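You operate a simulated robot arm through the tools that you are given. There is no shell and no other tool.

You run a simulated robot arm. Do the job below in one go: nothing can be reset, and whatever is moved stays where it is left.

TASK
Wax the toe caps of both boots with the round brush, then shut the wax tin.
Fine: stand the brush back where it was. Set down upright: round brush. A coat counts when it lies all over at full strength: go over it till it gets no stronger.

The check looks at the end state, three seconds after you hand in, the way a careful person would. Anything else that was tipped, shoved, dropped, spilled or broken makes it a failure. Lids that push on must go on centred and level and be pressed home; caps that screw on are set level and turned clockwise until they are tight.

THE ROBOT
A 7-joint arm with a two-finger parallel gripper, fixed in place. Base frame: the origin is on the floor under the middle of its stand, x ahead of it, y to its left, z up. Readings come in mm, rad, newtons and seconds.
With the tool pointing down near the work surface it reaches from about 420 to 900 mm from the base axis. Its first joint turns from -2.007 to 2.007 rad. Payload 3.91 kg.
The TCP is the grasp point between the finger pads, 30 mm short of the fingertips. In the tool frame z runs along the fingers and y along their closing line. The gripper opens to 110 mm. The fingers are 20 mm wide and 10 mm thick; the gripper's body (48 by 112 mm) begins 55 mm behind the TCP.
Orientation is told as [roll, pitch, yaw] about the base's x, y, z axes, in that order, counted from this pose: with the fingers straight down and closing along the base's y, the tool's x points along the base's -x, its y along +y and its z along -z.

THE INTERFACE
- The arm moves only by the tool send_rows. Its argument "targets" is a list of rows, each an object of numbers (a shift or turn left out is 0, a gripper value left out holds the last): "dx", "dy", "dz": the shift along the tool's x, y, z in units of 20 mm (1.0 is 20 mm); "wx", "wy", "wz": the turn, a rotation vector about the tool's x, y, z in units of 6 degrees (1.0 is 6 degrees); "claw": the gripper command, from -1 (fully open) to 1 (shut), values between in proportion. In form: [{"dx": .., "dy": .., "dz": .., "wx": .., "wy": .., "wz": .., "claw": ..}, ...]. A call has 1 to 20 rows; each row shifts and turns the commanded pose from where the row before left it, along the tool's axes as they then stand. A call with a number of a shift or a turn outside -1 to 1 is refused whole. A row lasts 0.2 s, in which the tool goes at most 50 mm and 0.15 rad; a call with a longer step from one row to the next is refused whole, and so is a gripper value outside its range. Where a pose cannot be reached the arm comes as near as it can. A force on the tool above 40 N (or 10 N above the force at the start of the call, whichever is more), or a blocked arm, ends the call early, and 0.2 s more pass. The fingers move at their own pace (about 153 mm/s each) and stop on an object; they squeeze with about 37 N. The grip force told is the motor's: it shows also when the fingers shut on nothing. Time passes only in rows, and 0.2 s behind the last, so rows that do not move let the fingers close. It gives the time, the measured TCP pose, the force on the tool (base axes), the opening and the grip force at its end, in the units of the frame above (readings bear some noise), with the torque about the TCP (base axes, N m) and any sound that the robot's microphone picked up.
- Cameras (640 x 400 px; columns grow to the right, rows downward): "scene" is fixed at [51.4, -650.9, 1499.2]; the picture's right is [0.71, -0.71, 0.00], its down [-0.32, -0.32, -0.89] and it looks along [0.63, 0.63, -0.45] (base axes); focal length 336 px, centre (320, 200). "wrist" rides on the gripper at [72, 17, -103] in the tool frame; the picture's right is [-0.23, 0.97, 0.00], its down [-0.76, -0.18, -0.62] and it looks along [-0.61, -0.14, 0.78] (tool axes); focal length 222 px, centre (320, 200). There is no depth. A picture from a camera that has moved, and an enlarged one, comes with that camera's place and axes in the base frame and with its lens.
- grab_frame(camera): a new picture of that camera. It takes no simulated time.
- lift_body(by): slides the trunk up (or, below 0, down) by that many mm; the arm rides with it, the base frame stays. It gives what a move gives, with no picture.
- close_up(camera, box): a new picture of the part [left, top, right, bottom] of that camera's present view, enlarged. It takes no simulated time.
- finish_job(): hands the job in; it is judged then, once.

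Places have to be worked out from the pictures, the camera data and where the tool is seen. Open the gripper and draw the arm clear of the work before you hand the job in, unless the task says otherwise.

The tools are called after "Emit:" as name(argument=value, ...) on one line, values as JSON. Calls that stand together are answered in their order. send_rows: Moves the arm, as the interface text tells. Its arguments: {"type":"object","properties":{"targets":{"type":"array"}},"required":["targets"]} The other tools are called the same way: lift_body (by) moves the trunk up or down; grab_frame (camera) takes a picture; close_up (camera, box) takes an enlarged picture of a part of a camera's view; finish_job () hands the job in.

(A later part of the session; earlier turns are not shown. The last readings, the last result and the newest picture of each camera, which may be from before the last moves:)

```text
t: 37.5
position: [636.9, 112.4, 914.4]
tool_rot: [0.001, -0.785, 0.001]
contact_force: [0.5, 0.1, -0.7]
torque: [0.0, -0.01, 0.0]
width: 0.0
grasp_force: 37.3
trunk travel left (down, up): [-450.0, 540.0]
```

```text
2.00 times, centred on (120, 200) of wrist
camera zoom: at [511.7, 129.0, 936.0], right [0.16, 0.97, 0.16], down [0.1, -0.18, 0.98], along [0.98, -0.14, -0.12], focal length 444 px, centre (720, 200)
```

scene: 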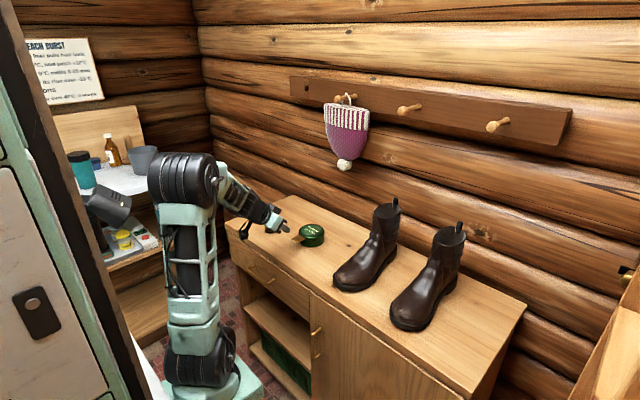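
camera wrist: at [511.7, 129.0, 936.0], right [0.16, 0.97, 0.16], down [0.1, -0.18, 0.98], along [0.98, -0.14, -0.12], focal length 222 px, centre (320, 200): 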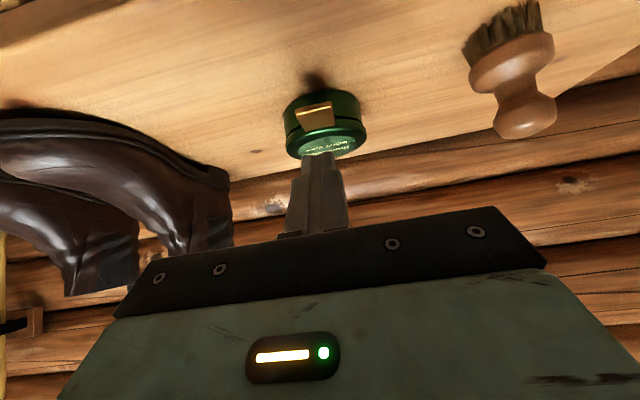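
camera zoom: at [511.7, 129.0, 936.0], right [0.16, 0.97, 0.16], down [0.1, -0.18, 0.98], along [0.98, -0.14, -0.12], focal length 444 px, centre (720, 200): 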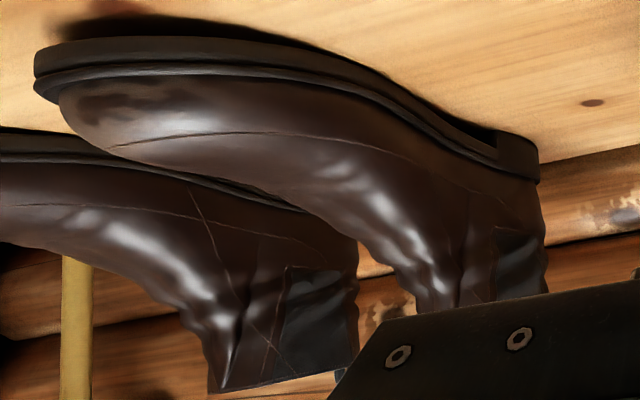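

The tab's front edge is at x≈686, y≈111, z≈834. I bring the fingertips down in front of the tab and then under it, leaving clearance above the bench.

Emit:
send_rows(targets=[{"dx": 0.468, "dz": 0.649, "dy": -0.03}, {"dx": 0.468, "dz": 0.649}, {"dx": 0.468, "dz": 0.649}, {"dx": 0.468, "dz": 0.649}, {"dx": 0.468, "dz": 0.649}, {}])

Emit:
close_up(camera="scene", box=[260, 200, 340, 260])

Emit:
grab_frame(camera="wrist")

```text
t: 38.9
position: [647.6, 112.0, 836.1]
tool_rot: [-0.001, -0.785, -0.002]
contact_force: [-0.5, -0.3, -0.8]
torque: [-0.02, 0.02, -0.03]
width: 0.0
grasp_force: 37.6
trunk travel left (down, up): [-450.0, 540.0]
```

```text
6.67 times, centred on (300, 230) of scene
camera zoom: at [51.4, -650.9, 1499.2], right [0.71, -0.71, 0.0], down [-0.32, -0.32, -0.89], along [0.63, 0.63, -0.45], focal length 2238 px, centre (453, 0)
```

zoom: 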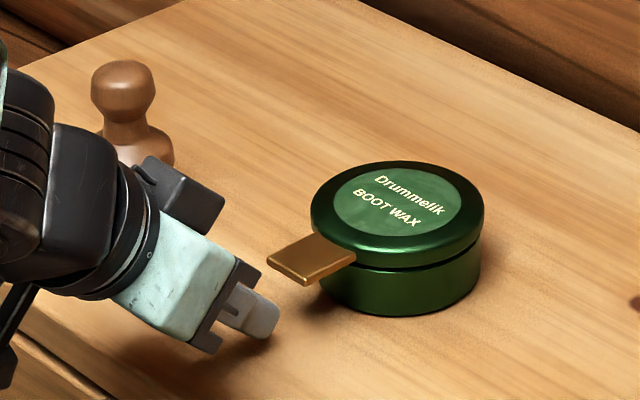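

```text
taken
camera wrist: at [523.5, 128.7, 856.9], right [0.16, 0.97, 0.16], down [0.1, -0.18, 0.98], along [0.98, -0.14, -0.12], focal length 222 px, centre (320, 200)
```

wrist: 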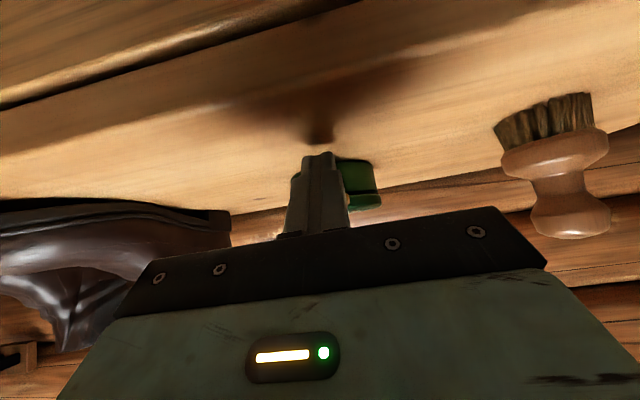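

The tip is in front of and below the tab. I slide it 20 mm forward under the tab, then raise it to lift the lid about 15°.

Emit:
send_rows(targets=[{"dx": -0.34, "dz": 0.37}, {"dx": -0.34, "dz": 0.37}, {"dx": -0.42, "dz": -0.36}, {"dx": -0.42, "dz": -0.36}, {"dx": -0.42, "dz": -0.36}, {}])

Emit:
close_up(camera="scene", box=[260, 200, 340, 260])

```text
t: 40.3
position: [670.6, 112.8, 868.9]
tool_rot: [0.0, -0.786, -0.001]
contact_force: [0.0, 0.0, 0.8]
torque: [0.05, 0.0, -0.01]
width: 0.0
grasp_force: 36.3
trunk travel left (down, up): [-450.0, 540.0]
```

```text
6.67 times, centred on (300, 230) of scene
camera zoom: at [51.4, -650.9, 1499.2], right [0.71, -0.71, 0.0], down [-0.32, -0.32, -0.89], along [0.63, 0.63, -0.45], focal length 2238 px, centre (453, 0)
```

zoom: 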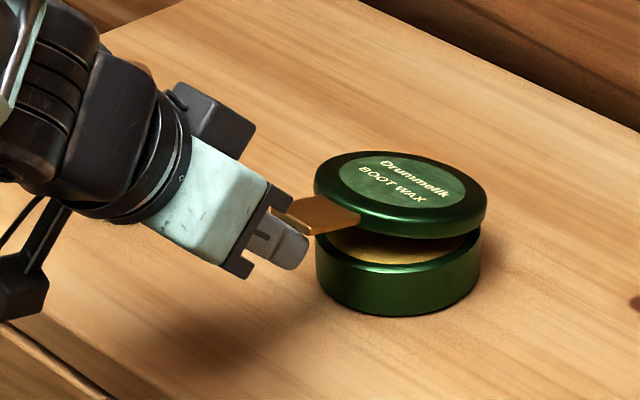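

It works: the lid is rising about its hinge while the body stays put. I continue along the arc to roughly 45°.

Emit:
send_rows(targets=[{"dx": -0.5, "dz": -0.243}, {"dx": -0.5, "dz": -0.243}, {"dx": -0.5, "dz": -0.243}, {"dx": -0.543, "dz": -0.088}, {"dx": -0.543, "dz": -0.088}, {"dx": -0.543, "dz": -0.088}, {}])

Emit:
close_up(camera="scene", box=[260, 200, 340, 260])

```text
t: 41.9
position: [701.5, 111.0, 926.5]
tool_rot: [-0.001, -0.785, -0.001]
contact_force: [0.0, 0.0, 0.0]
torque: [0.01, 0.03, 0.01]
width: 0.4
grasp_force: 37.3
trunk travel left (down, up): [-450.0, 540.0]
```

```text
6.67 times, centred on (300, 230) of scene
camera zoom: at [51.4, -650.9, 1499.2], right [0.71, -0.71, 0.0], down [-0.32, -0.32, -0.89], along [0.63, 0.63, -0.45], focal length 2238 px, centre (453, 0)
```

zoom: 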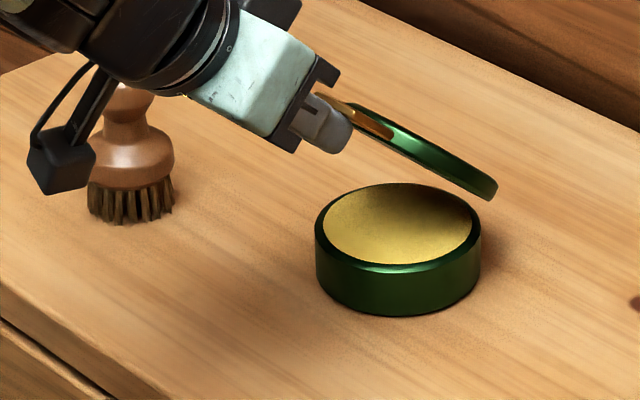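

The lid is at about 45° and the wax (yellow) is visible. I continue to about 75° while bringing the tool more upright.

Emit:
send_rows(targets=[{"dx": -0.48, "dz": 0.113}, {"dx": -0.48, "dz": 0.113}, {"dx": -0.48, "dz": 0.113}, {"dx": -0.44, "dz": 0.084, "wy": 0.625}, {"dx": -0.44, "dz": 0.084, "wy": 0.625}, {"dx": -0.44, "dz": 0.084, "wy": 0.625}, {"dx": -0.44, "dz": 0.084, "wy": 0.625}, {}])

Emit:
close_up(camera="scene", box=[260, 190, 340, 250])

```text
t: 43.7
position: [756.7, 111.2, 960.3]
tool_rot: [-0.002, -0.522, -0.001]
contact_force: [-0.7, 0.4, 0.1]
torque: [0.02, 0.01, -0.05]
width: 0.0
grasp_force: 36.9
trunk travel left (down, up): [-450.0, 540.0]
```

```text
6.67 times, centred on (300, 220) of scene
camera zoom: at [51.4, -650.9, 1499.2], right [0.71, -0.71, 0.0], down [-0.32, -0.32, -0.89], along [0.63, 0.63, -0.45], focal length 2238 px, centre (453, 67)
```

zoom: 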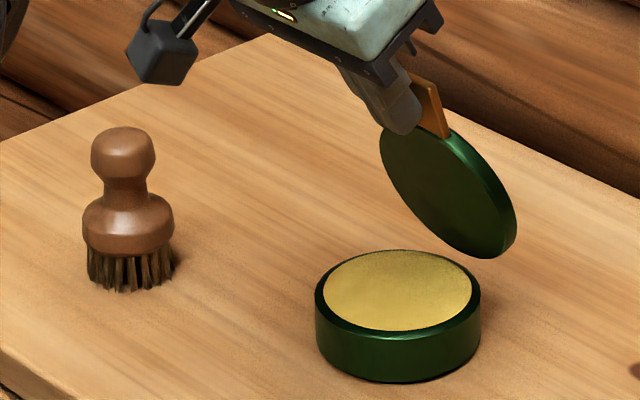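

The lid is around 75°. I push on past vertical gently, to about 95–100°.

Emit:
send_rows(targets=[{"dx": -0.46, "dz": 0.095, "wy": 0.625}, {"dx": -0.46, "dz": 0.095, "wy": 0.625}, {"dx": -0.46, "dz": 0.095, "wy": 0.625}, {"dx": -0.46, "dz": 0.095, "wy": 0.625}, {"dx": -0.25, "dz": 0.06, "wy": 0.2}, {}])

Emit:
close_up(camera="scene", box=[260, 190, 340, 250])

```text
t: 45.1
position: [798.8, 111.4, 968.9]
tool_rot: [0.001, -0.241, -0.002]
contact_force: [0.1, 0.0, 0.8]
torque: [-0.02, 0.02, -0.02]
width: 0.2
grasp_force: 37.2
trunk travel left (down, up): [-450.0, 540.0]
```

```text
6.67 times, centred on (300, 220) of scene
camera zoom: at [51.4, -650.9, 1499.2], right [0.71, -0.71, 0.0], down [-0.32, -0.32, -0.89], along [0.63, 0.63, -0.45], focal length 2238 px, centre (453, 67)
```

zoom: 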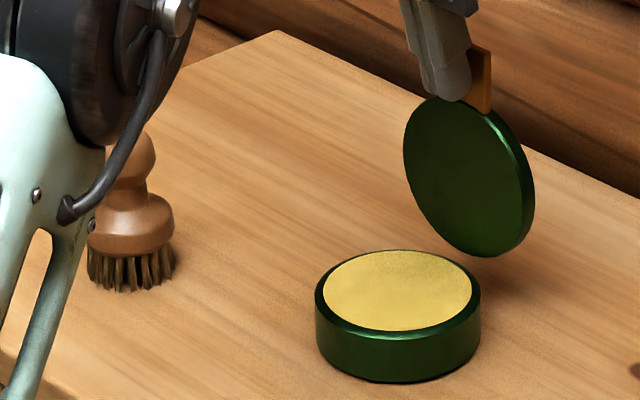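

Emit:
send_rows(targets=[{"dx": -0.3, "dz": 0.08, "wy": 0.2}, {"dx": -0.3, "dz": 0.08, "wy": 0.2}, {"dx": -0.3, "dz": 0.09, "wy": 0.2}, {}])

Emit:
close_up(camera="scene", box=[260, 190, 340, 250])

```text
t: 46.1
position: [818.3, 110.5, 968.0]
tool_rot: [-0.001, -0.178, -0.002]
contact_force: [-0.2, 0.5, 0.0]
torque: [-0.01, 0.03, 0.06]
width: 0.0
grasp_force: 36.7
trunk travel left (down, up): [-450.0, 540.0]
```

```text
6.67 times, centred on (300, 220) of scene
camera zoom: at [51.4, -650.9, 1499.2], right [0.71, -0.71, 0.0], down [-0.32, -0.32, -0.89], along [0.63, 0.63, -0.45], focal length 2238 px, centre (453, 67)
```

zoom: 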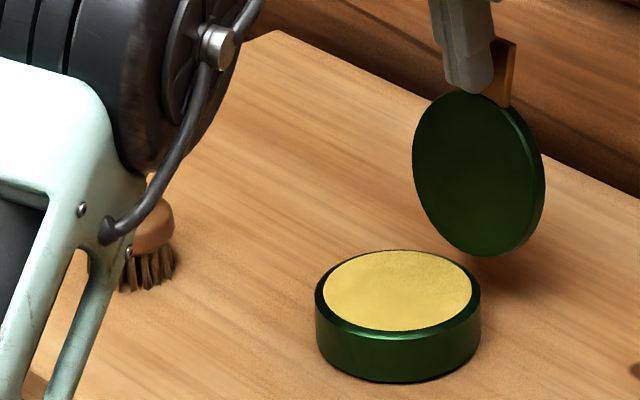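

The lid is past vertical (~100°), and the body has not moved. I draw back slightly to see whether it stays open.

Emit:
send_rows(targets=[{"dx": 0.3}, {"dx": 0.4}, {"dx": 0.5}, {}])

Emit:
close_up(camera="scene", box=[260, 190, 340, 250])

```text
t: 47.1
position: [794.9, 112.4, 963.2]
tool_rot: [0.0, -0.177, -0.001]
contact_force: [-0.1, -0.1, 0.5]
torque: [0.01, 0.0, 0.02]
width: 0.0
grasp_force: 37.2
trunk travel left (down, up): [-450.0, 540.0]
```

```text
6.67 times, centred on (300, 220) of scene
camera zoom: at [51.4, -650.9, 1499.2], right [0.71, -0.71, 0.0], down [-0.32, -0.32, -0.89], along [0.63, 0.63, -0.45], focal length 2238 px, centre (453, 67)
```

zoom: 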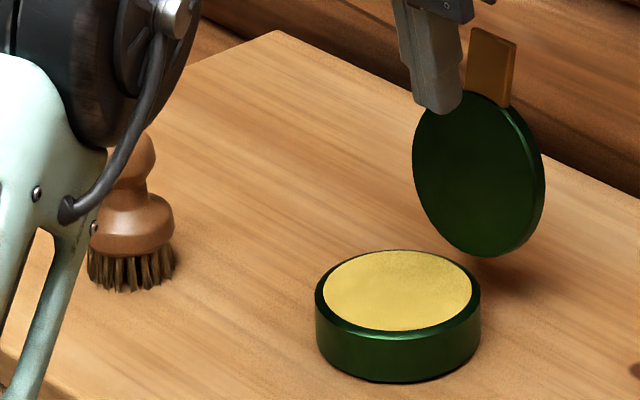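

The lid stays open by itself. I draw back clear of it, straighten the tool, open the fingers and move toward the brush at height.

Emit:
send_rows(targets=[{"dx": 0.985, "dz": -0.17}, {"dx": 0.985, "dz": -0.3}, {"dx": 0.985, "dz": -0.3, "wy": 0.85}, {"dx": 0.985, "wy": 0.85}, {"dx": 1, "claw": -0.1}, {"dy": 1}, {"dy": 1}, {"dy": 1}, {"dy": 1}, {"dy": 1}, {"dy": 1}, {"dy": 1}, {}])

Emit:
grab_frame(camera="wrist")

Emit:
grab_frame(camera="scene")

```text
t: 49.9
position: [693.8, 251.0, 967.8]
tool_rot: [0.0, -0.001, -0.002]
contact_force: [-0.8, -0.1, 0.3]
torque: [0.02, 0.04, -0.03]
width: 60.3
grasp_force: 0.2
trunk travel left (down, up): [-450.0, 540.0]
```

```text
taken
camera wrist: at [621.2, 267.4, 1069.9], right [0.23, 0.97, 0.0], down [0.76, -0.18, 0.62], along [0.61, -0.14, -0.78], focal length 222 px, centre (320, 200)
```

wrist: 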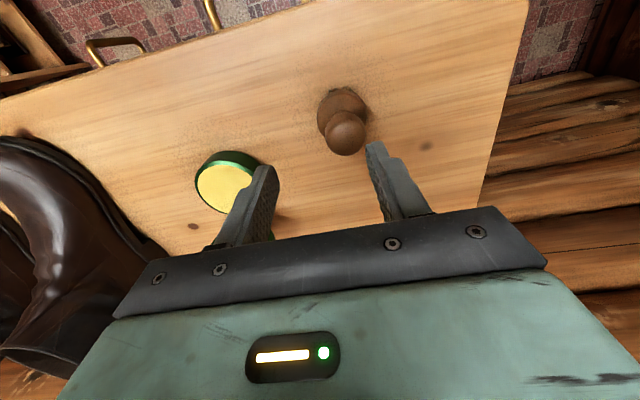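

```text
taken
```

scene: 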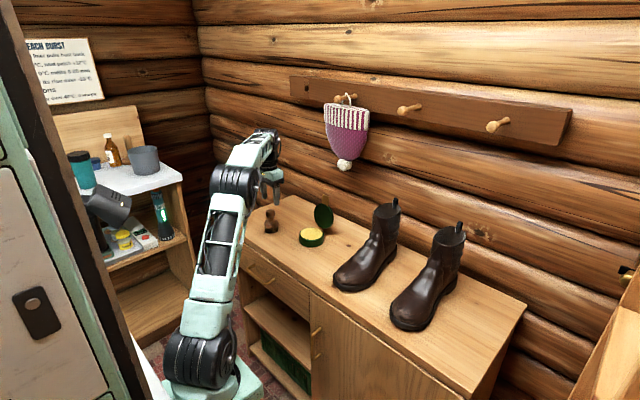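

Emit:
close_up(camera="wrist", box=[290, 70, 410, 170])

Emit:
close_up(camera="scene", box=[245, 195, 295, 240])

```text
4.00 times, centred on (350, 120) of wrist
camera zoom: at [621.2, 267.4, 1069.9], right [0.23, 0.97, 0.0], down [0.76, -0.18, 0.62], along [0.61, -0.14, -0.78], focal length 888 px, centre (200, 520)
```

zoom: 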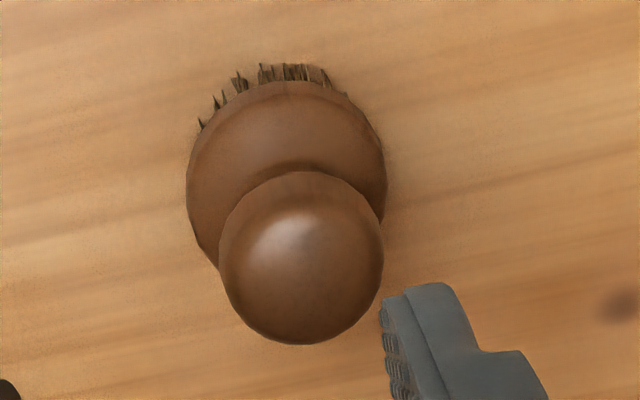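

```text
8.89 times, centred on (270, 218) of scene
camera zoom: at [51.4, -650.9, 1499.2], right [0.71, -0.71, 0.0], down [-0.32, -0.32, -0.89], along [0.63, 0.63, -0.45], focal length 2983 px, centre (764, 44)
```

zoom: 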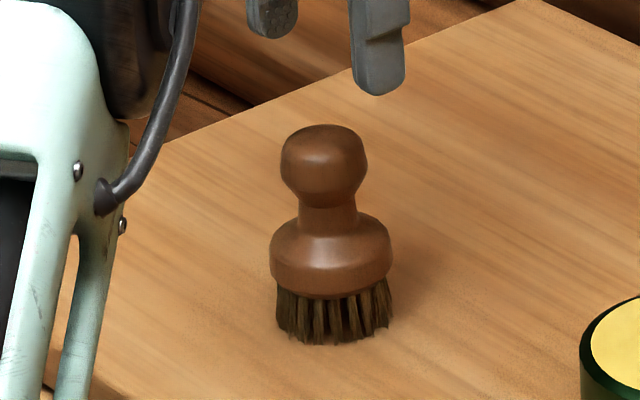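

The brush axis is at [702.3, 271.6]; its knob is 38 mm wide with its widest point at z≈877, and its top at z≈889. I centre over it and lower to TCP z≈882.

Emit:
send_rows(targets=[{"dx": -0.425, "dy": 1}, {"dy": 0.03}, {"dz": 0.85}, {"dz": 0.85}, {"dz": 0.85}, {"dz": 0.85}, {"dz": 0.85}, {}])

Emit:
close_up(camera="wrist", box=[220, 70, 440, 230])

Emit:
close_up(camera="scene", box=[245, 185, 305, 240])

```text
t: 51.7
position: [700.9, 271.4, 878.8]
tool_rot: [0.0, -0.002, -0.001]
contact_force: [-0.9, -0.4, -0.7]
torque: [0.01, 0.05, 0.02]
width: 60.6
grasp_force: 0.1
trunk travel left (down, up): [-450.0, 540.0]
```

```text
2.50 times, centred on (330, 150) of wrist
camera zoom: at [628.3, 287.9, 982.1], right [0.23, 0.97, 0.0], down [0.76, -0.18, 0.62], along [0.61, -0.14, -0.78], focal length 555 px, centre (295, 325)
```

zoom: 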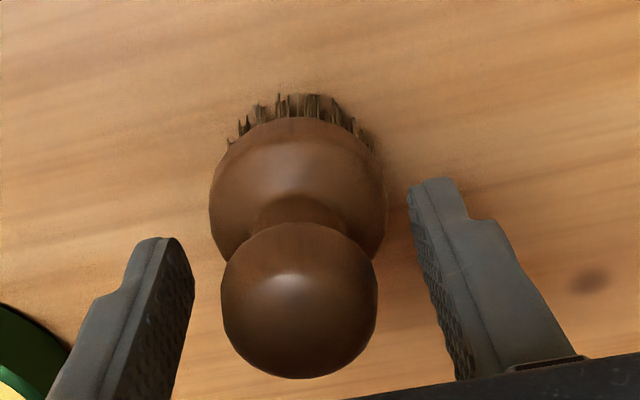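

```text
7.27 times, centred on (275, 212) of scene
camera zoom: at [51.4, -650.9, 1499.2], right [0.71, -0.71, 0.0], down [-0.32, -0.32, -0.89], along [0.63, 0.63, -0.45], focal length 2441 px, centre (647, 109)
```

zoom: 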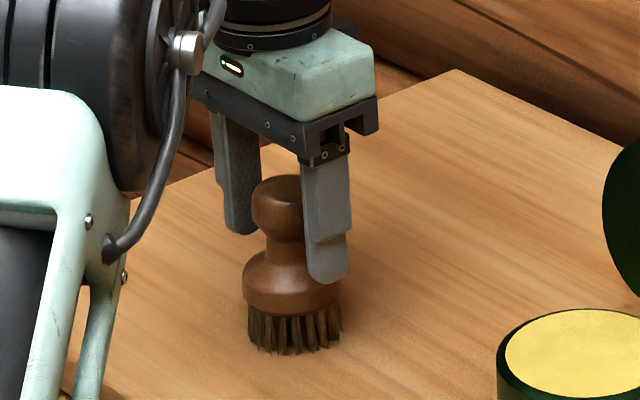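

The knob is centred in y and about 2.5 mm ahead in x. I correct that, raise 2 mm and close.

Emit:
send_rows(targets=[{"dx": -0.12, "dz": -0.1}, {"claw": 0.2}, {"claw": 1}, {}, {}])

Emit:
close_up(camera="wrist", box=[220, 70, 440, 230])

Emit:
close_up(camera="scene", box=[245, 185, 305, 240])

```text
t: 52.9
position: [704.1, 269.8, 881.8]
tool_rot: [-0.001, -0.001, -0.001]
contact_force: [0.3, 1.1, 1.0]
torque: [-0.04, -0.03, 0.02]
width: 35.9
grasp_force: 36.6
trunk travel left (down, up): [-450.0, 540.0]
```

```text
2.50 times, centred on (330, 150) of wrist
camera zoom: at [631.2, 287.5, 984.9], right [0.23, 0.97, 0.0], down [0.76, -0.18, 0.62], along [0.61, -0.14, -0.78], focal length 555 px, centre (295, 325)
```

zoom: 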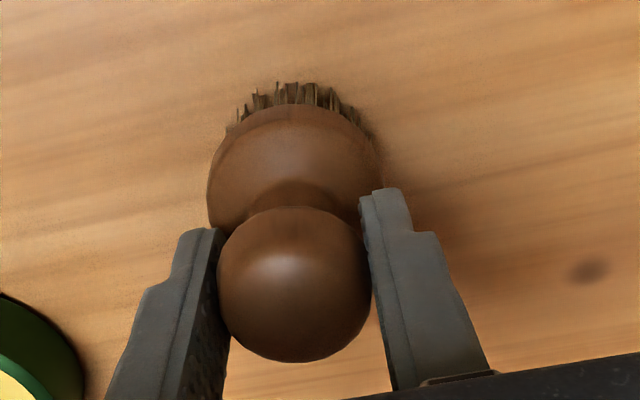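

```text
7.27 times, centred on (275, 212) of scene
camera zoom: at [51.4, -650.9, 1499.2], right [0.71, -0.71, 0.0], down [-0.32, -0.32, -0.89], along [0.63, 0.63, -0.45], focal length 2441 px, centre (647, 109)
```

zoom: 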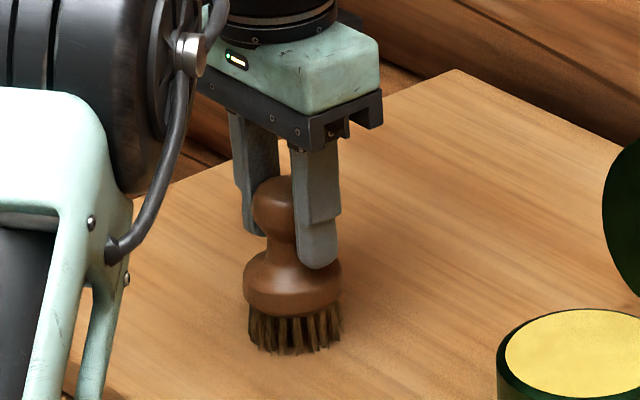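

The brush is held (36 mm). I lift it and carry it over the open tin.

Emit:
send_rows(targets=[{"dz": -0.5}, {"dz": -1}, {"dz": -1}, {"dz": -1}, {"dz": -0.5}, {}])

Emit:
close_up(camera="scene", box=[245, 165, 305, 220])

```text
t: 54.3
position: [703.6, 271.7, 962.3]
tool_rot: [0.001, 0.001, -0.001]
contact_force: [-0.8, 0.2, -0.7]
torque: [0.0, 0.02, 0.0]
width: 35.5
grasp_force: 36.9
trunk travel left (down, up): [-450.0, 540.0]
```

```text
7.27 times, centred on (275, 192) of scene
camera zoom: at [51.4, -650.9, 1499.2], right [0.71, -0.71, 0.0], down [-0.32, -0.32, -0.89], along [0.63, 0.63, -0.45], focal length 2441 px, centre (647, 254)
```

zoom: 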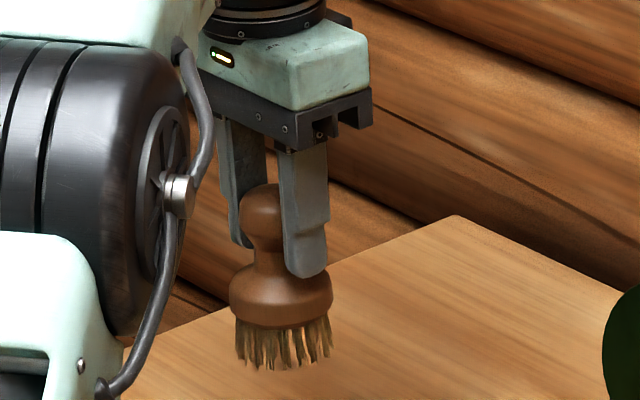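

The brush hangs straight. I move over the tin's centre.

Emit:
send_rows(targets=[{"dx": -0.333, "dy": -0.9}, {"dx": -0.333, "dy": -0.9}, {"dx": -0.333, "dy": -0.9}, {"dx": -0.333, "dy": -0.9}, {"dx": -0.333, "dy": -0.9}, {"dx": -0.333, "dy": -0.9}, {"dx": -0.333, "dy": -0.9}, {"dx": -0.333, "dy": -0.9}, {"dx": -0.333, "dy": -0.9}, {}])

Emit:
grab_frame(camera="wrist")

Emit:
close_up(camera="scene", box=[270, 180, 350, 250])

```text
t: 56.5
position: [765.6, 107.8, 962.7]
tool_rot: [-0.001, -0.001, -0.003]
contact_force: [0.6, -0.1, -0.8]
torque: [-0.01, 0.03, -0.01]
width: 35.9
grasp_force: 37.2
trunk travel left (down, up): [-450.0, 540.0]
```

```text
taken
camera wrist: at [693.0, 125.5, 1064.8], right [0.23, 0.97, 0.0], down [0.76, -0.18, 0.62], along [0.61, -0.14, -0.78], focal length 222 px, centre (320, 200)
```

wrist: 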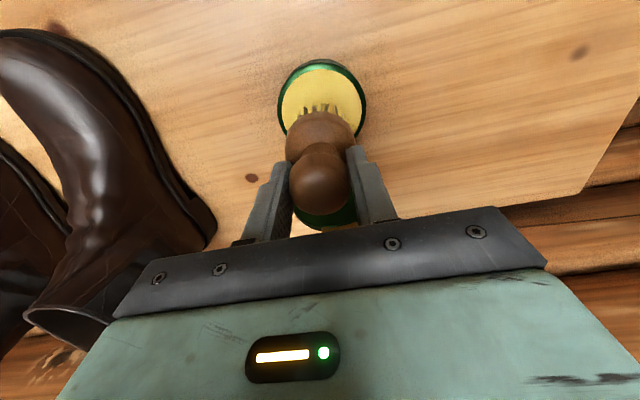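

```text
5.71 times, centred on (310, 215) of scene
camera zoom: at [51.4, -650.9, 1499.2], right [0.71, -0.71, 0.0], down [-0.32, -0.32, -0.89], along [0.63, 0.63, -0.45], focal length 1918 px, centre (377, 114)
```

zoom: 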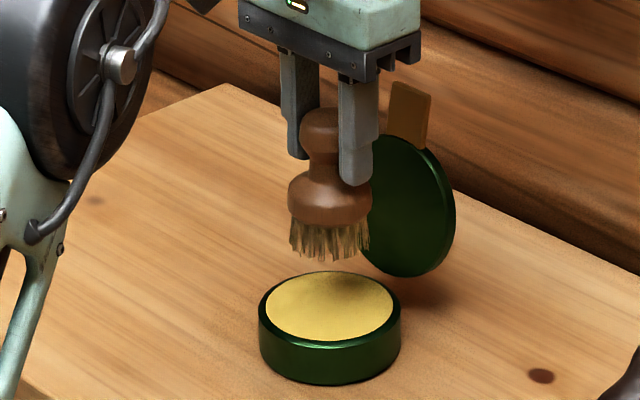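

The brush is over the tin, whose axis is near [764, 112]. I shift 2 mm in y and lower toward the wax, slowing near z≈915.

Emit:
send_rows(targets=[{"dy": 0.1, "dz": 0.8}, {"dz": 0.8}, {"dz": 0.3}, {"dz": 0.2}, {"dz": 0.2}, {}])

Emit:
close_up(camera="scene", box=[280, 195, 340, 250])

```text
t: 57.9
position: [765.7, 110.7, 915.3]
tool_rot: [-0.001, -0.001, -0.003]
contact_force: [0.1, -0.1, 0.0]
torque: [-0.04, -0.01, 0.0]
width: 35.8
grasp_force: 36.9
trunk travel left (down, up): [-450.0, 540.0]
```

```text
7.27 times, centred on (310, 222) of scene
camera zoom: at [51.4, -650.9, 1499.2], right [0.71, -0.71, 0.0], down [-0.32, -0.32, -0.89], along [0.63, 0.63, -0.45], focal length 2441 px, centre (393, 36)
```

zoom: 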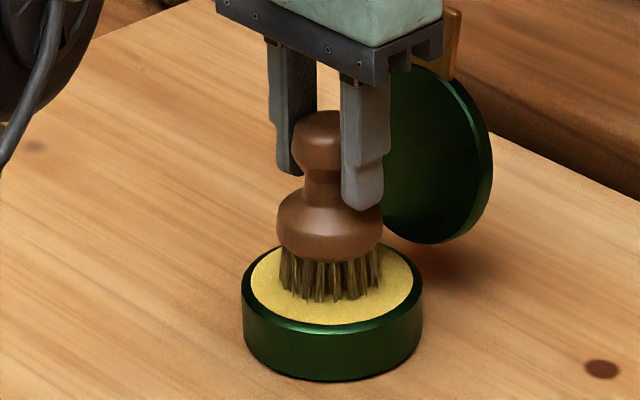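

The bristles are just above the wax and centred. I lower in 2 mm steps until a light contact shows.

Emit:
send_rows(targets=[{"dz": 0.1}, {"dz": 0.1}, {"dz": 0.1}, {}])

```text
t: 58.9
position: [764.7, 112.1, 913.4]
tool_rot: [0.002, -0.006, 0.0]
contact_force: [-2.7, -0.5, 31.5]
torque: [-0.16, 0.48, 0.01]
width: 35.9
grasp_force: 36.9
trunk travel left (down, up): [-450.0, 540.0]
```

Contact with the wax at TCP z≈914 (31 N, more than needed). I ease off to a light press and swirl a few mm to load the bristles.

Emit:
send_rows(targets=[{"dz": -0.16}, {"dx": 0.3}, {"dy": 0.3}, {"dx": -0.3}, {"dx": -0.3}, {"dy": -0.3}, {"dy": -0.3}, {"dx": 0.3}, {"dx": 0.3}, {"dy": 0.3}, {"dx": -0.3}, {}])

Emit:
close_up(camera="scene", box=[280, 195, 340, 250])

```text
t: 61.5
position: [764.5, 112.7, 913.3]
tool_rot: [-0.001, 0.001, -0.001]
contact_force: [1.1, -0.7, -0.6]
torque: [-0.01, 0.0, -0.02]
width: 35.6
grasp_force: 36.7
trunk travel left (down, up): [-450.0, 540.0]
```

```text
7.27 times, centred on (310, 222) of scene
camera zoom: at [51.4, -650.9, 1499.2], right [0.71, -0.71, 0.0], down [-0.32, -0.32, -0.89], along [0.63, 0.63, -0.45], focal length 2441 px, centre (393, 36)
```

zoom: 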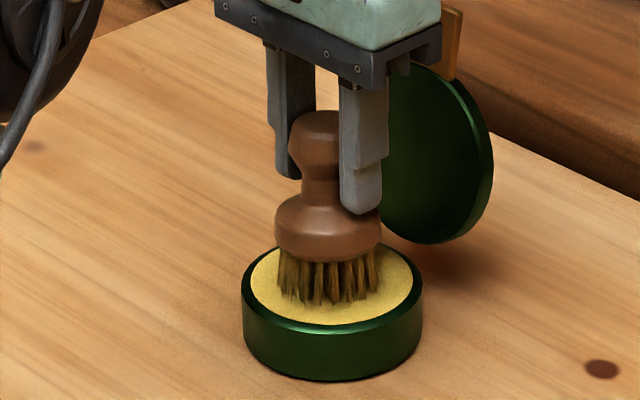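

The contact is gone after easing off. I go down 1 mm, swirl again with a light press, and read the force.

Emit:
send_rows(targets=[{"dz": 0.06}, {"dx": 0.25}, {"dy": 0.25}, {"dx": -0.25}, {"dx": -0.25}, {"dy": -0.25}, {"dy": -0.25}, {"dx": 0.25}, {"dx": 0.25}, {"dy": 0.25}, {"dx": -0.25}])

Emit:
close_up(camera="scene", box=[295, 215, 325, 245])

```text
t: 63.9
position: [764.2, 112.9, 913.7]
tool_rot: [0.001, 0.003, 0.0]
contact_force: [-11.8, -4.5, 14.2]
torque: [-0.15, 0.8, 0.11]
width: 35.6
grasp_force: 36.7
trunk travel left (down, up): [-450.0, 540.0]
```

```text
13.33 times, centred on (310, 230) of scene
camera zoom: at [51.4, -650.9, 1499.2], right [0.71, -0.71, 0.0], down [-0.32, -0.32, -0.89], along [0.63, 0.63, -0.45], focal length 4475 px, centre (453, -200)
```

zoom: 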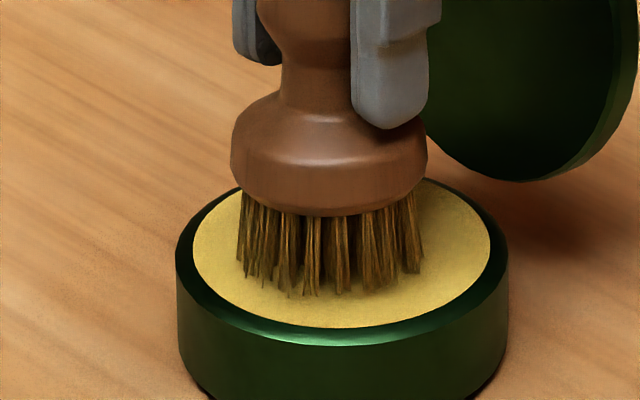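

14 N press with swirling; the tin has not moved. I raise the brush and inspect the bristles for wax.

Emit:
send_rows(targets=[{"dz": -0.2}, {"dz": -1}, {"dz": -1}, {}])

Emit:
close_up(camera="scene", box=[290, 195, 330, 240])

Emit:
close_up(camera="wrist", box=[250, 40, 390, 230])

```text
t: 64.9
position: [764.7, 111.1, 956.7]
tool_rot: [0.001, 0.0, -0.001]
contact_force: [-0.1, -0.1, 0.2]
torque: [-0.02, 0.01, 0.0]
width: 35.9
grasp_force: 37.1
trunk travel left (down, up): [-450.0, 540.0]
```

```text
8.89 times, centred on (310, 218) of scene
camera zoom: at [51.4, -650.9, 1499.2], right [0.71, -0.71, 0.0], down [-0.32, -0.32, -0.89], along [0.63, 0.63, -0.45], focal length 2983 px, centre (409, 44)
```

zoom: 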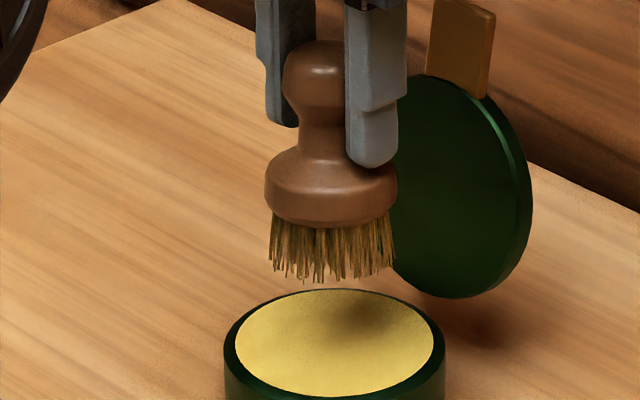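

```text
2.11 times, centred on (320, 135) of wrist
camera zoom: at [692.2, 126.9, 1059.2], right [0.23, 0.97, 0.0], down [0.76, -0.18, 0.62], along [0.61, -0.14, -0.78], focal length 468 px, centre (320, 337)
```

zoom: 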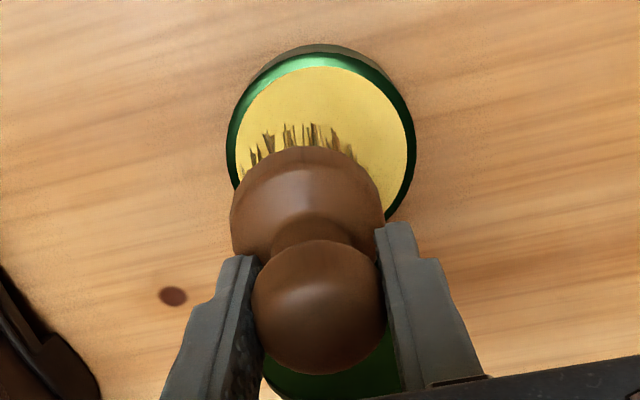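

The bristles have turned golden, so they carry wax. I back away from the lid, rise, and travel toward the first boot's toe to look at it from above.

Emit:
send_rows(targets=[{"dx": 1, "dz": -0.5}, {"dx": 1, "dz": -0.5}, {"dx": 1, "dz": -0.5}, {"dx": 1, "dz": -0.5}, {"dx": 1, "dz": -0.5}, {"dx": 1}, {"dx": 0.7, "dy": -1}, {"dx": 0.7, "dy": -1}, {"dy": -1}, {"dy": -1}, {"dy": -1}, {"dy": -1}, {"dy": -1}, {"dy": -1}, {}])

Emit:
grab_frame(camera="wrist")

Emit:
grab_frame(camera="scene")

```text
t: 68.1
position: [615.6, -47.8, 1007.6]
tool_rot: [-0.001, 0.0, -0.002]
contact_force: [-0.7, 0.1, 0.4]
torque: [-0.02, 0.04, -0.01]
width: 35.6
grasp_force: 37.2
trunk travel left (down, up): [-450.0, 540.0]
```

```text
taken
camera wrist: at [542.7, -31.4, 1109.4], right [0.23, 0.97, 0.0], down [0.76, -0.18, 0.62], along [0.61, -0.14, -0.78], focal length 222 px, centre (320, 200)
```

wrist: 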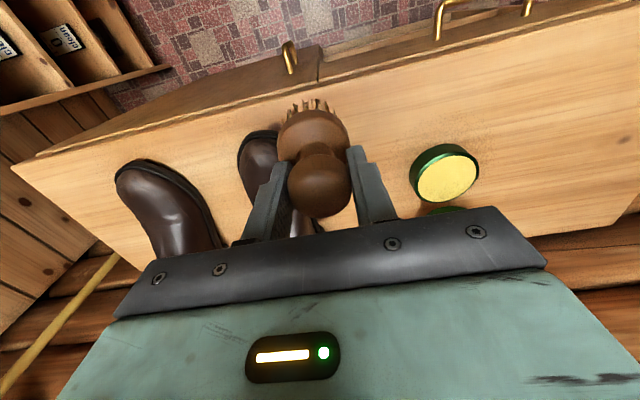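

```text
taken
```

scene: 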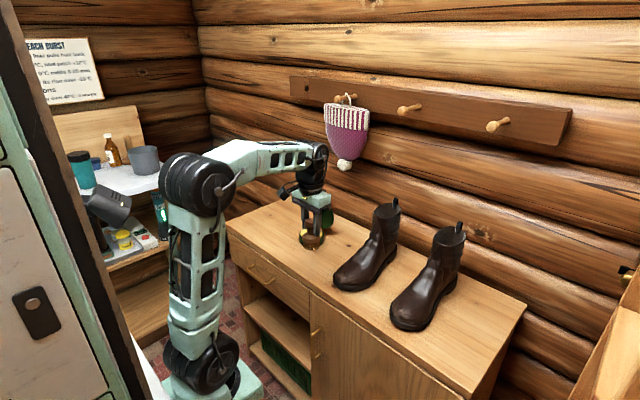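

Emit:
close_up(camera="wrist", box=[100, 120, 290, 250])

Emit:
close_up(camera="scene", box=[325, 225, 405, 300])

Emit:
close_up(camera="scene", box=[380, 260, 460, 340])

```text
3.08 times, centred on (195, 185) of wrist
camera zoom: at [542.7, -31.4, 1109.4], right [0.23, 0.97, 0.0], down [0.76, -0.18, 0.62], along [0.61, -0.14, -0.78], focal length 684 px, centre (705, 246)
```

zoom: 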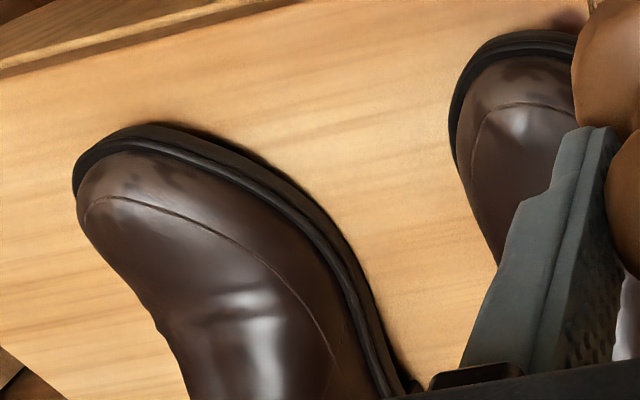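

```text
5.33 times, centred on (365, 262) of scene
camera zoom: at [51.4, -650.9, 1499.2], right [0.71, -0.71, 0.0], down [-0.32, -0.32, -0.89], along [0.63, 0.63, -0.45], focal length 1790 px, centre (80, -133)
```

zoom: 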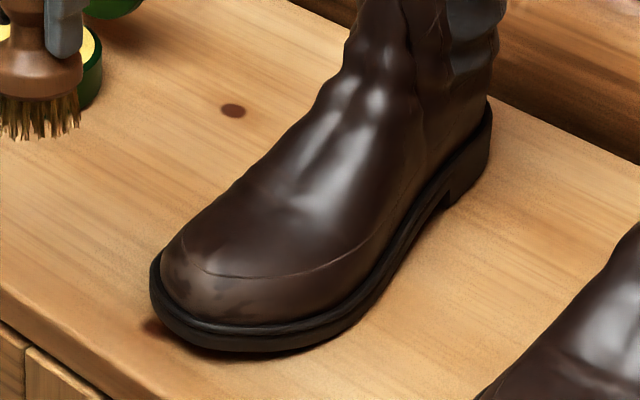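

```text
5.00 times, centred on (420, 300) of scene
camera zoom: at [51.4, -650.9, 1499.2], right [0.71, -0.71, 0.0], down [-0.32, -0.32, -0.89], along [0.63, 0.63, -0.45], focal length 1678 px, centre (-180, -300)
```

zoom: 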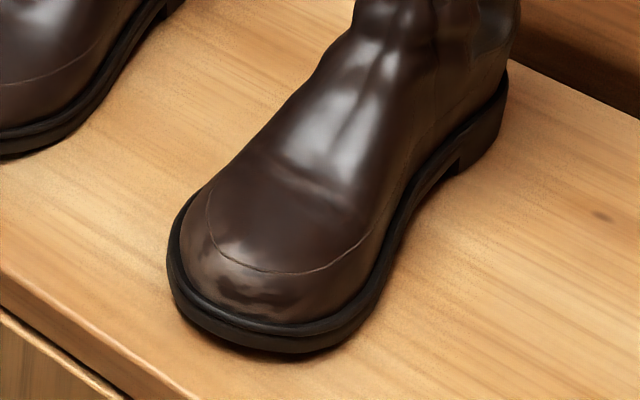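

The toe caps look matte and scuffed at the front of each boot. I move between the boots, a little back and up, to see both toes clear of the held brush.

Emit:
send_rows(targets=[{"dx": 0.3, "dy": -1}, {"dx": 0.3, "dy": -1}, {"dx": 0.3, "dy": -1}, {"dx": 0.3, "dy": -1}, {"dx": 0.3, "dy": -1}, {"dx": 0.3, "dy": -1}, {"dx": 0.3, "dy": -1}, {"dx": 0.3, "dy": -1}, {"dx": 0.3, "dy": -1}, {"dy": -0.4}, {}])

Emit:
grab_frame(camera="wrist")

```text
t: 70.5
position: [562.5, -237.7, 1004.8]
tool_rot: [-0.001, 0.001, -0.002]
contact_force: [-0.2, -0.3, -0.2]
torque: [-0.04, 0.03, 0.0]
width: 35.4
grasp_force: 36.7
trunk travel left (down, up): [-450.0, 540.0]
```

```text
taken
camera wrist: at [490.6, -220.8, 1107.3], right [0.23, 0.97, 0.0], down [0.76, -0.18, 0.62], along [0.61, -0.14, -0.78], focal length 222 px, centre (320, 200)
```

wrist: 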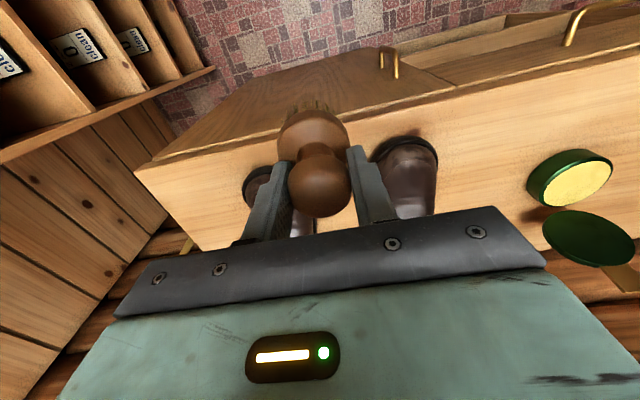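

Emit:
close_up(camera="wrist", box=[350, 110, 470, 220])

Emit:
close_up(camera="wrist", box=[220, 130, 340, 240])

```text
3.64 times, centred on (410, 165) of wrist
camera zoom: at [490.6, -220.8, 1107.3], right [0.23, 0.97, 0.0], down [0.76, -0.18, 0.62], along [0.61, -0.14, -0.78], focal length 808 px, centre (-7, 327)
```

zoom: 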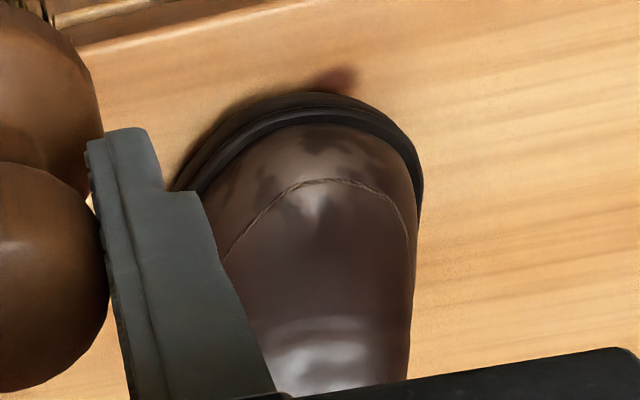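

```text
3.64 times, centred on (280, 185) of wrist
camera zoom: at [490.6, -220.8, 1107.3], right [0.23, 0.97, 0.0], down [0.76, -0.18, 0.62], along [0.61, -0.14, -0.78], focal length 808 px, centre (466, 254)
```

zoom: 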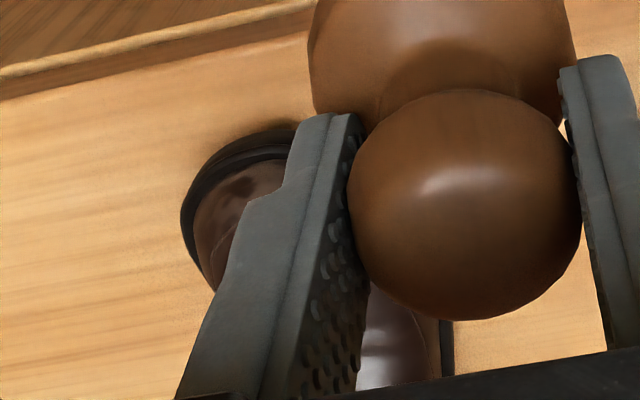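

Boot 1's toe is centred near y≈−135 with its tip at x≈636, and the dome top is around z≈858–864. I move the brush over the top of that toe cap, tilted about 10° to match the slope, staying above it.

Emit:
send_rows(targets=[{"dx": -0.76, "dy": 0.86, "dz": 0.25}, {"dx": -0.76, "dy": 0.86, "dz": 0.25}, {"dx": -0.76, "dy": 0.86, "dz": 0.25}, {"dx": -0.76, "dy": 0.86, "dz": 0.25}, {"dx": -0.76, "dy": 0.86, "dz": 0.25}, {"dx": -0.76, "dy": 0.86, "dz": 0.25, "wy": -0.85}, {"wy": -0.85}, {}])

Emit:
grab_frame(camera="wrist")

Emit:
close_up(camera="scene", box=[315, 200, 415, 300])

```text
t: 72.3
position: [652.2, -132.9, 977.1]
tool_rot: [0.0, -0.181, -0.002]
contact_force: [0.3, 0.2, 0.2]
torque: [0.01, 0.01, -0.02]
width: 35.6
grasp_force: 37.9
trunk travel left (down, up): [-450.0, 540.0]
```

```text
taken
camera wrist: at [562.9, -115.8, 1065.7], right [0.23, 0.97, 0.04], down [0.64, -0.18, 0.75], along [0.74, -0.14, -0.66], focal length 222 px, centre (320, 200)
```

wrist: 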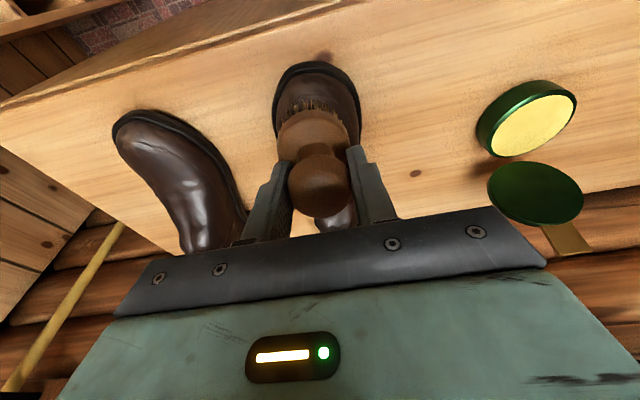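

```text
4.00 times, centred on (365, 250) of scene
camera zoom: at [51.4, -650.9, 1499.2], right [0.71, -0.71, 0.0], down [-0.32, -0.32, -0.89], along [0.63, 0.63, -0.45], focal length 1342 px, centre (140, 0)
```

zoom: 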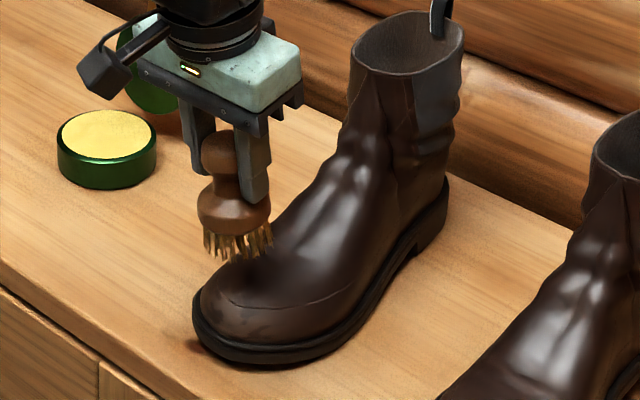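

The brush is centred over boot 1's toe, about 30 mm above it. I descend along the tool axis, quickly at first, then gently.

Emit:
send_rows(targets=[{"dz": 0.6}, {"dz": 0.6}, {"dz": 0.15}, {}])

Emit:
close_up(camera="scene", box=[325, 225, 385, 285])

```text
t: 73.3
position: [658.2, -133.7, 950.2]
tool_rot: [0.001, -0.179, -0.002]
contact_force: [-0.7, -0.1, -1.0]
torque: [0.01, 0.0, -0.01]
width: 35.6
grasp_force: 36.6
trunk travel left (down, up): [-450.0, 540.0]
```

```text
6.67 times, centred on (355, 255) of scene
camera zoom: at [51.4, -650.9, 1499.2], right [0.71, -0.71, 0.0], down [-0.32, -0.32, -0.89], along [0.63, 0.63, -0.45], focal length 2238 px, centre (87, -167)
```

zoom: 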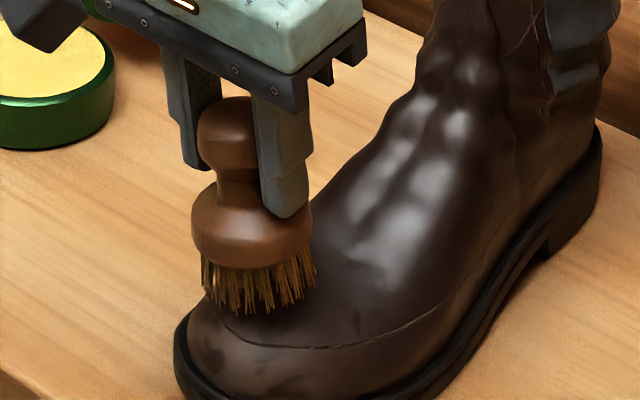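

Emit:
send_rows(targets=[{"dz": 0.1}, {"dz": 0.1}, {}])

```text
t: 74.1
position: [658.9, -132.7, 946.7]
tool_rot: [0.001, -0.179, -0.002]
contact_force: [0.6, 0.5, -0.6]
torque: [-0.02, 0.0, -0.03]
width: 35.7
grasp_force: 37.0
trunk travel left (down, up): [-450.0, 540.0]
```

Emit:
send_rows(targets=[{"dz": 0.1}, {"dz": 0.1}, {}])

```text
t: 74.9
position: [660.2, -132.8, 940.8]
tool_rot: [0.0, -0.178, 0.0]
contact_force: [-0.8, -0.1, 0.1]
torque: [-0.01, 0.03, -0.01]
width: 35.5
grasp_force: 36.7
trunk travel left (down, up): [-450.0, 540.0]
```

Emit:
send_rows(targets=[{"dz": 0.08}, {"dz": 0.07}, {}])

Emit:
close_up(camera="scene", box=[325, 225, 385, 285])

```text
t: 75.7
position: [660.8, -133.1, 939.8]
tool_rot: [0.001, -0.178, -0.002]
contact_force: [-0.8, 0.1, -0.8]
torque: [-0.01, 0.02, -0.02]
width: 35.6
grasp_force: 37.1
trunk travel left (down, up): [-450.0, 540.0]
```

```text
6.67 times, centred on (355, 255) of scene
camera zoom: at [51.4, -650.9, 1499.2], right [0.71, -0.71, 0.0], down [-0.32, -0.32, -0.89], along [0.63, 0.63, -0.45], focal length 2238 px, centre (87, -167)
```

zoom: 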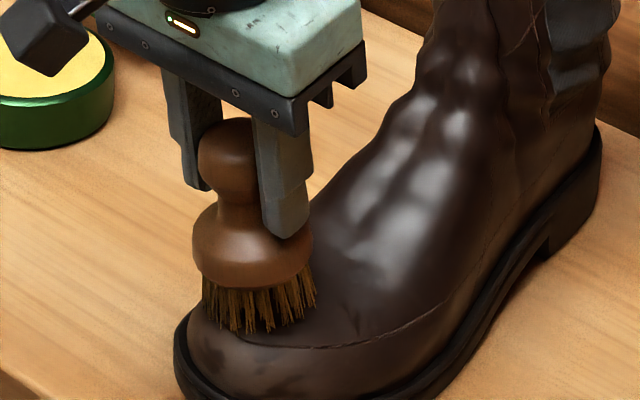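

Emit:
send_rows(targets=[{"dz": 0.08}, {}])

Emit:
send_rows(targets=[{"dz": 0.08}, {}])

```text
t: 76.3
position: [661.2, -132.7, 938.2]
tool_rot: [0.001, -0.178, -0.001]
contact_force: [0.0, -0.5, -0.4]
torque: [0.01, 0.0, 0.01]
width: 35.8
grasp_force: 36.9
trunk travel left (down, up): [-450.0, 540.0]
```

```text
t: 76.9
position: [661.2, -133.0, 935.9]
tool_rot: [-0.001, -0.178, -0.002]
contact_force: [-0.6, 0.1, -0.6]
torque: [0.0, 0.01, 0.01]
width: 35.5
grasp_force: 37.0
trunk travel left (down, up): [-450.0, 540.0]
```

Emit:
send_rows(targets=[{"dz": 0.08}, {}])

Emit:
send_rows(targets=[{"dz": 0.08}, {}])

Emit:
send_rows(targets=[{"dz": 0.08}, {}])

Emit:
close_up(camera="scene", box=[325, 225, 385, 285])

```text
t: 77.5
position: [661.6, -132.1, 935.2]
tool_rot: [0.0, -0.177, -0.002]
contact_force: [0.3, -0.1, 0.7]
torque: [-0.01, 0.02, 0.0]
width: 35.5
grasp_force: 36.5
trunk travel left (down, up): [-450.0, 540.0]
```

```text
t: 78.1
position: [660.8, -134.0, 933.2]
tool_rot: [0.0, -0.178, -0.002]
contact_force: [-0.2, -0.3, -0.1]
torque: [-0.01, -0.02, 0.02]
width: 35.6
grasp_force: 36.9
trunk travel left (down, up): [-450.0, 540.0]
```

```text
t: 78.7
position: [660.9, -132.9, 932.3]
tool_rot: [0.002, -0.182, -0.002]
contact_force: [-2.4, 0.1, 12.6]
torque: [0.01, 0.07, 0.01]
width: 35.6
grasp_force: 37.5
trunk travel left (down, up): [-450.0, 540.0]
```

```text
6.67 times, centred on (355, 255) of scene
camera zoom: at [51.4, -650.9, 1499.2], right [0.71, -0.71, 0.0], down [-0.32, -0.32, -0.89], along [0.63, 0.63, -0.45], focal length 2238 px, centre (87, -167)
```

zoom: 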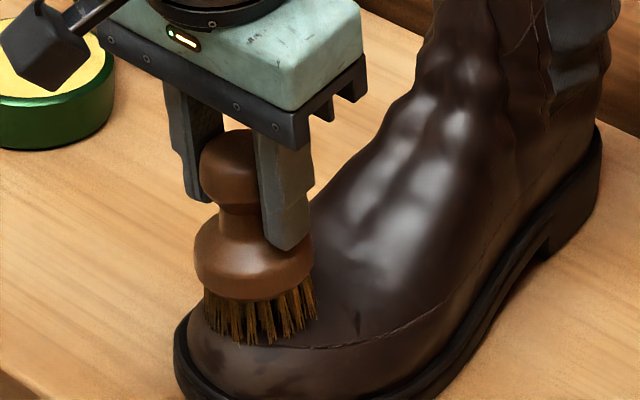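

Contact with the toe top at TCP z≈932 (12.6 N). I ease off half a millimetre and rub a little in y and x, then lift to see the coat.

Emit:
send_rows(targets=[{"dz": -0.03}, {"dy": 0.25}, {"dy": 0.25}, {"dy": -0.25}, {"dy": -0.25}, {"dy": -0.25}, {"dy": -0.25}, {"dy": 0.25}, {"dy": 0.25}])

Emit:
send_rows(targets=[{"dz": -0.3}, {"dz": -1}, {"dz": -1}, {}])

Emit:
close_up(camera="scene", box=[325, 225, 385, 285])

Emit:
close_up(camera="wrist", box=[240, 40, 400, 180])

```text
t: 80.7
position: [661.6, -135.1, 932.2]
tool_rot: [-0.001, -0.178, -0.003]
contact_force: [0.4, -6.7, 7.8]
torque: [-0.5, -0.04, -0.01]
width: 35.5
grasp_force: 37.0
trunk travel left (down, up): [-450.0, 540.0]
```

```text
t: 81.7
position: [654.6, -131.4, 978.0]
tool_rot: [0.001, -0.178, -0.001]
contact_force: [-0.6, -1.1, -0.5]
torque: [0.0, -0.01, -0.01]
width: 35.5
grasp_force: 37.1
trunk travel left (down, up): [-450.0, 540.0]
```

```text
6.67 times, centred on (355, 255) of scene
camera zoom: at [51.4, -650.9, 1499.2], right [0.71, -0.71, 0.0], down [-0.32, -0.32, -0.89], along [0.63, 0.63, -0.45], focal length 2238 px, centre (87, -167)
```

zoom: 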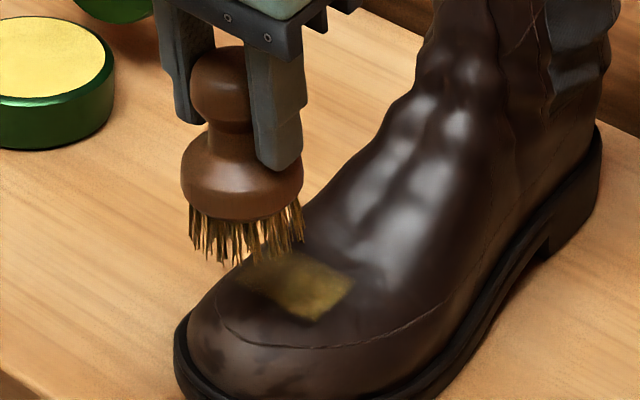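

```text
2.86 times, centred on (320, 110) of wrist
camera zoom: at [564.2, -115.7, 1065.8], right [0.23, 0.97, 0.04], down [0.64, -0.18, 0.75], along [0.74, -0.14, -0.66], focal length 635 px, centre (320, 457)
```

zoom: 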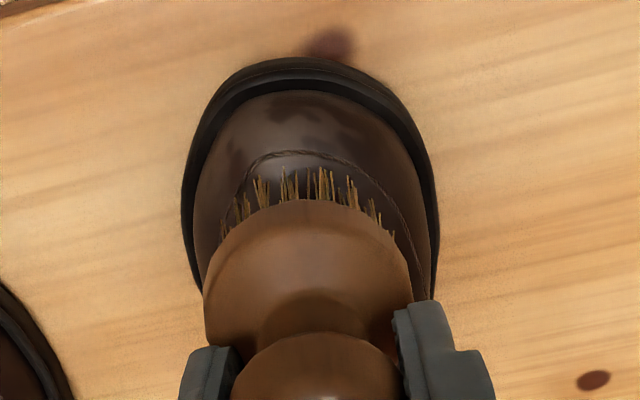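

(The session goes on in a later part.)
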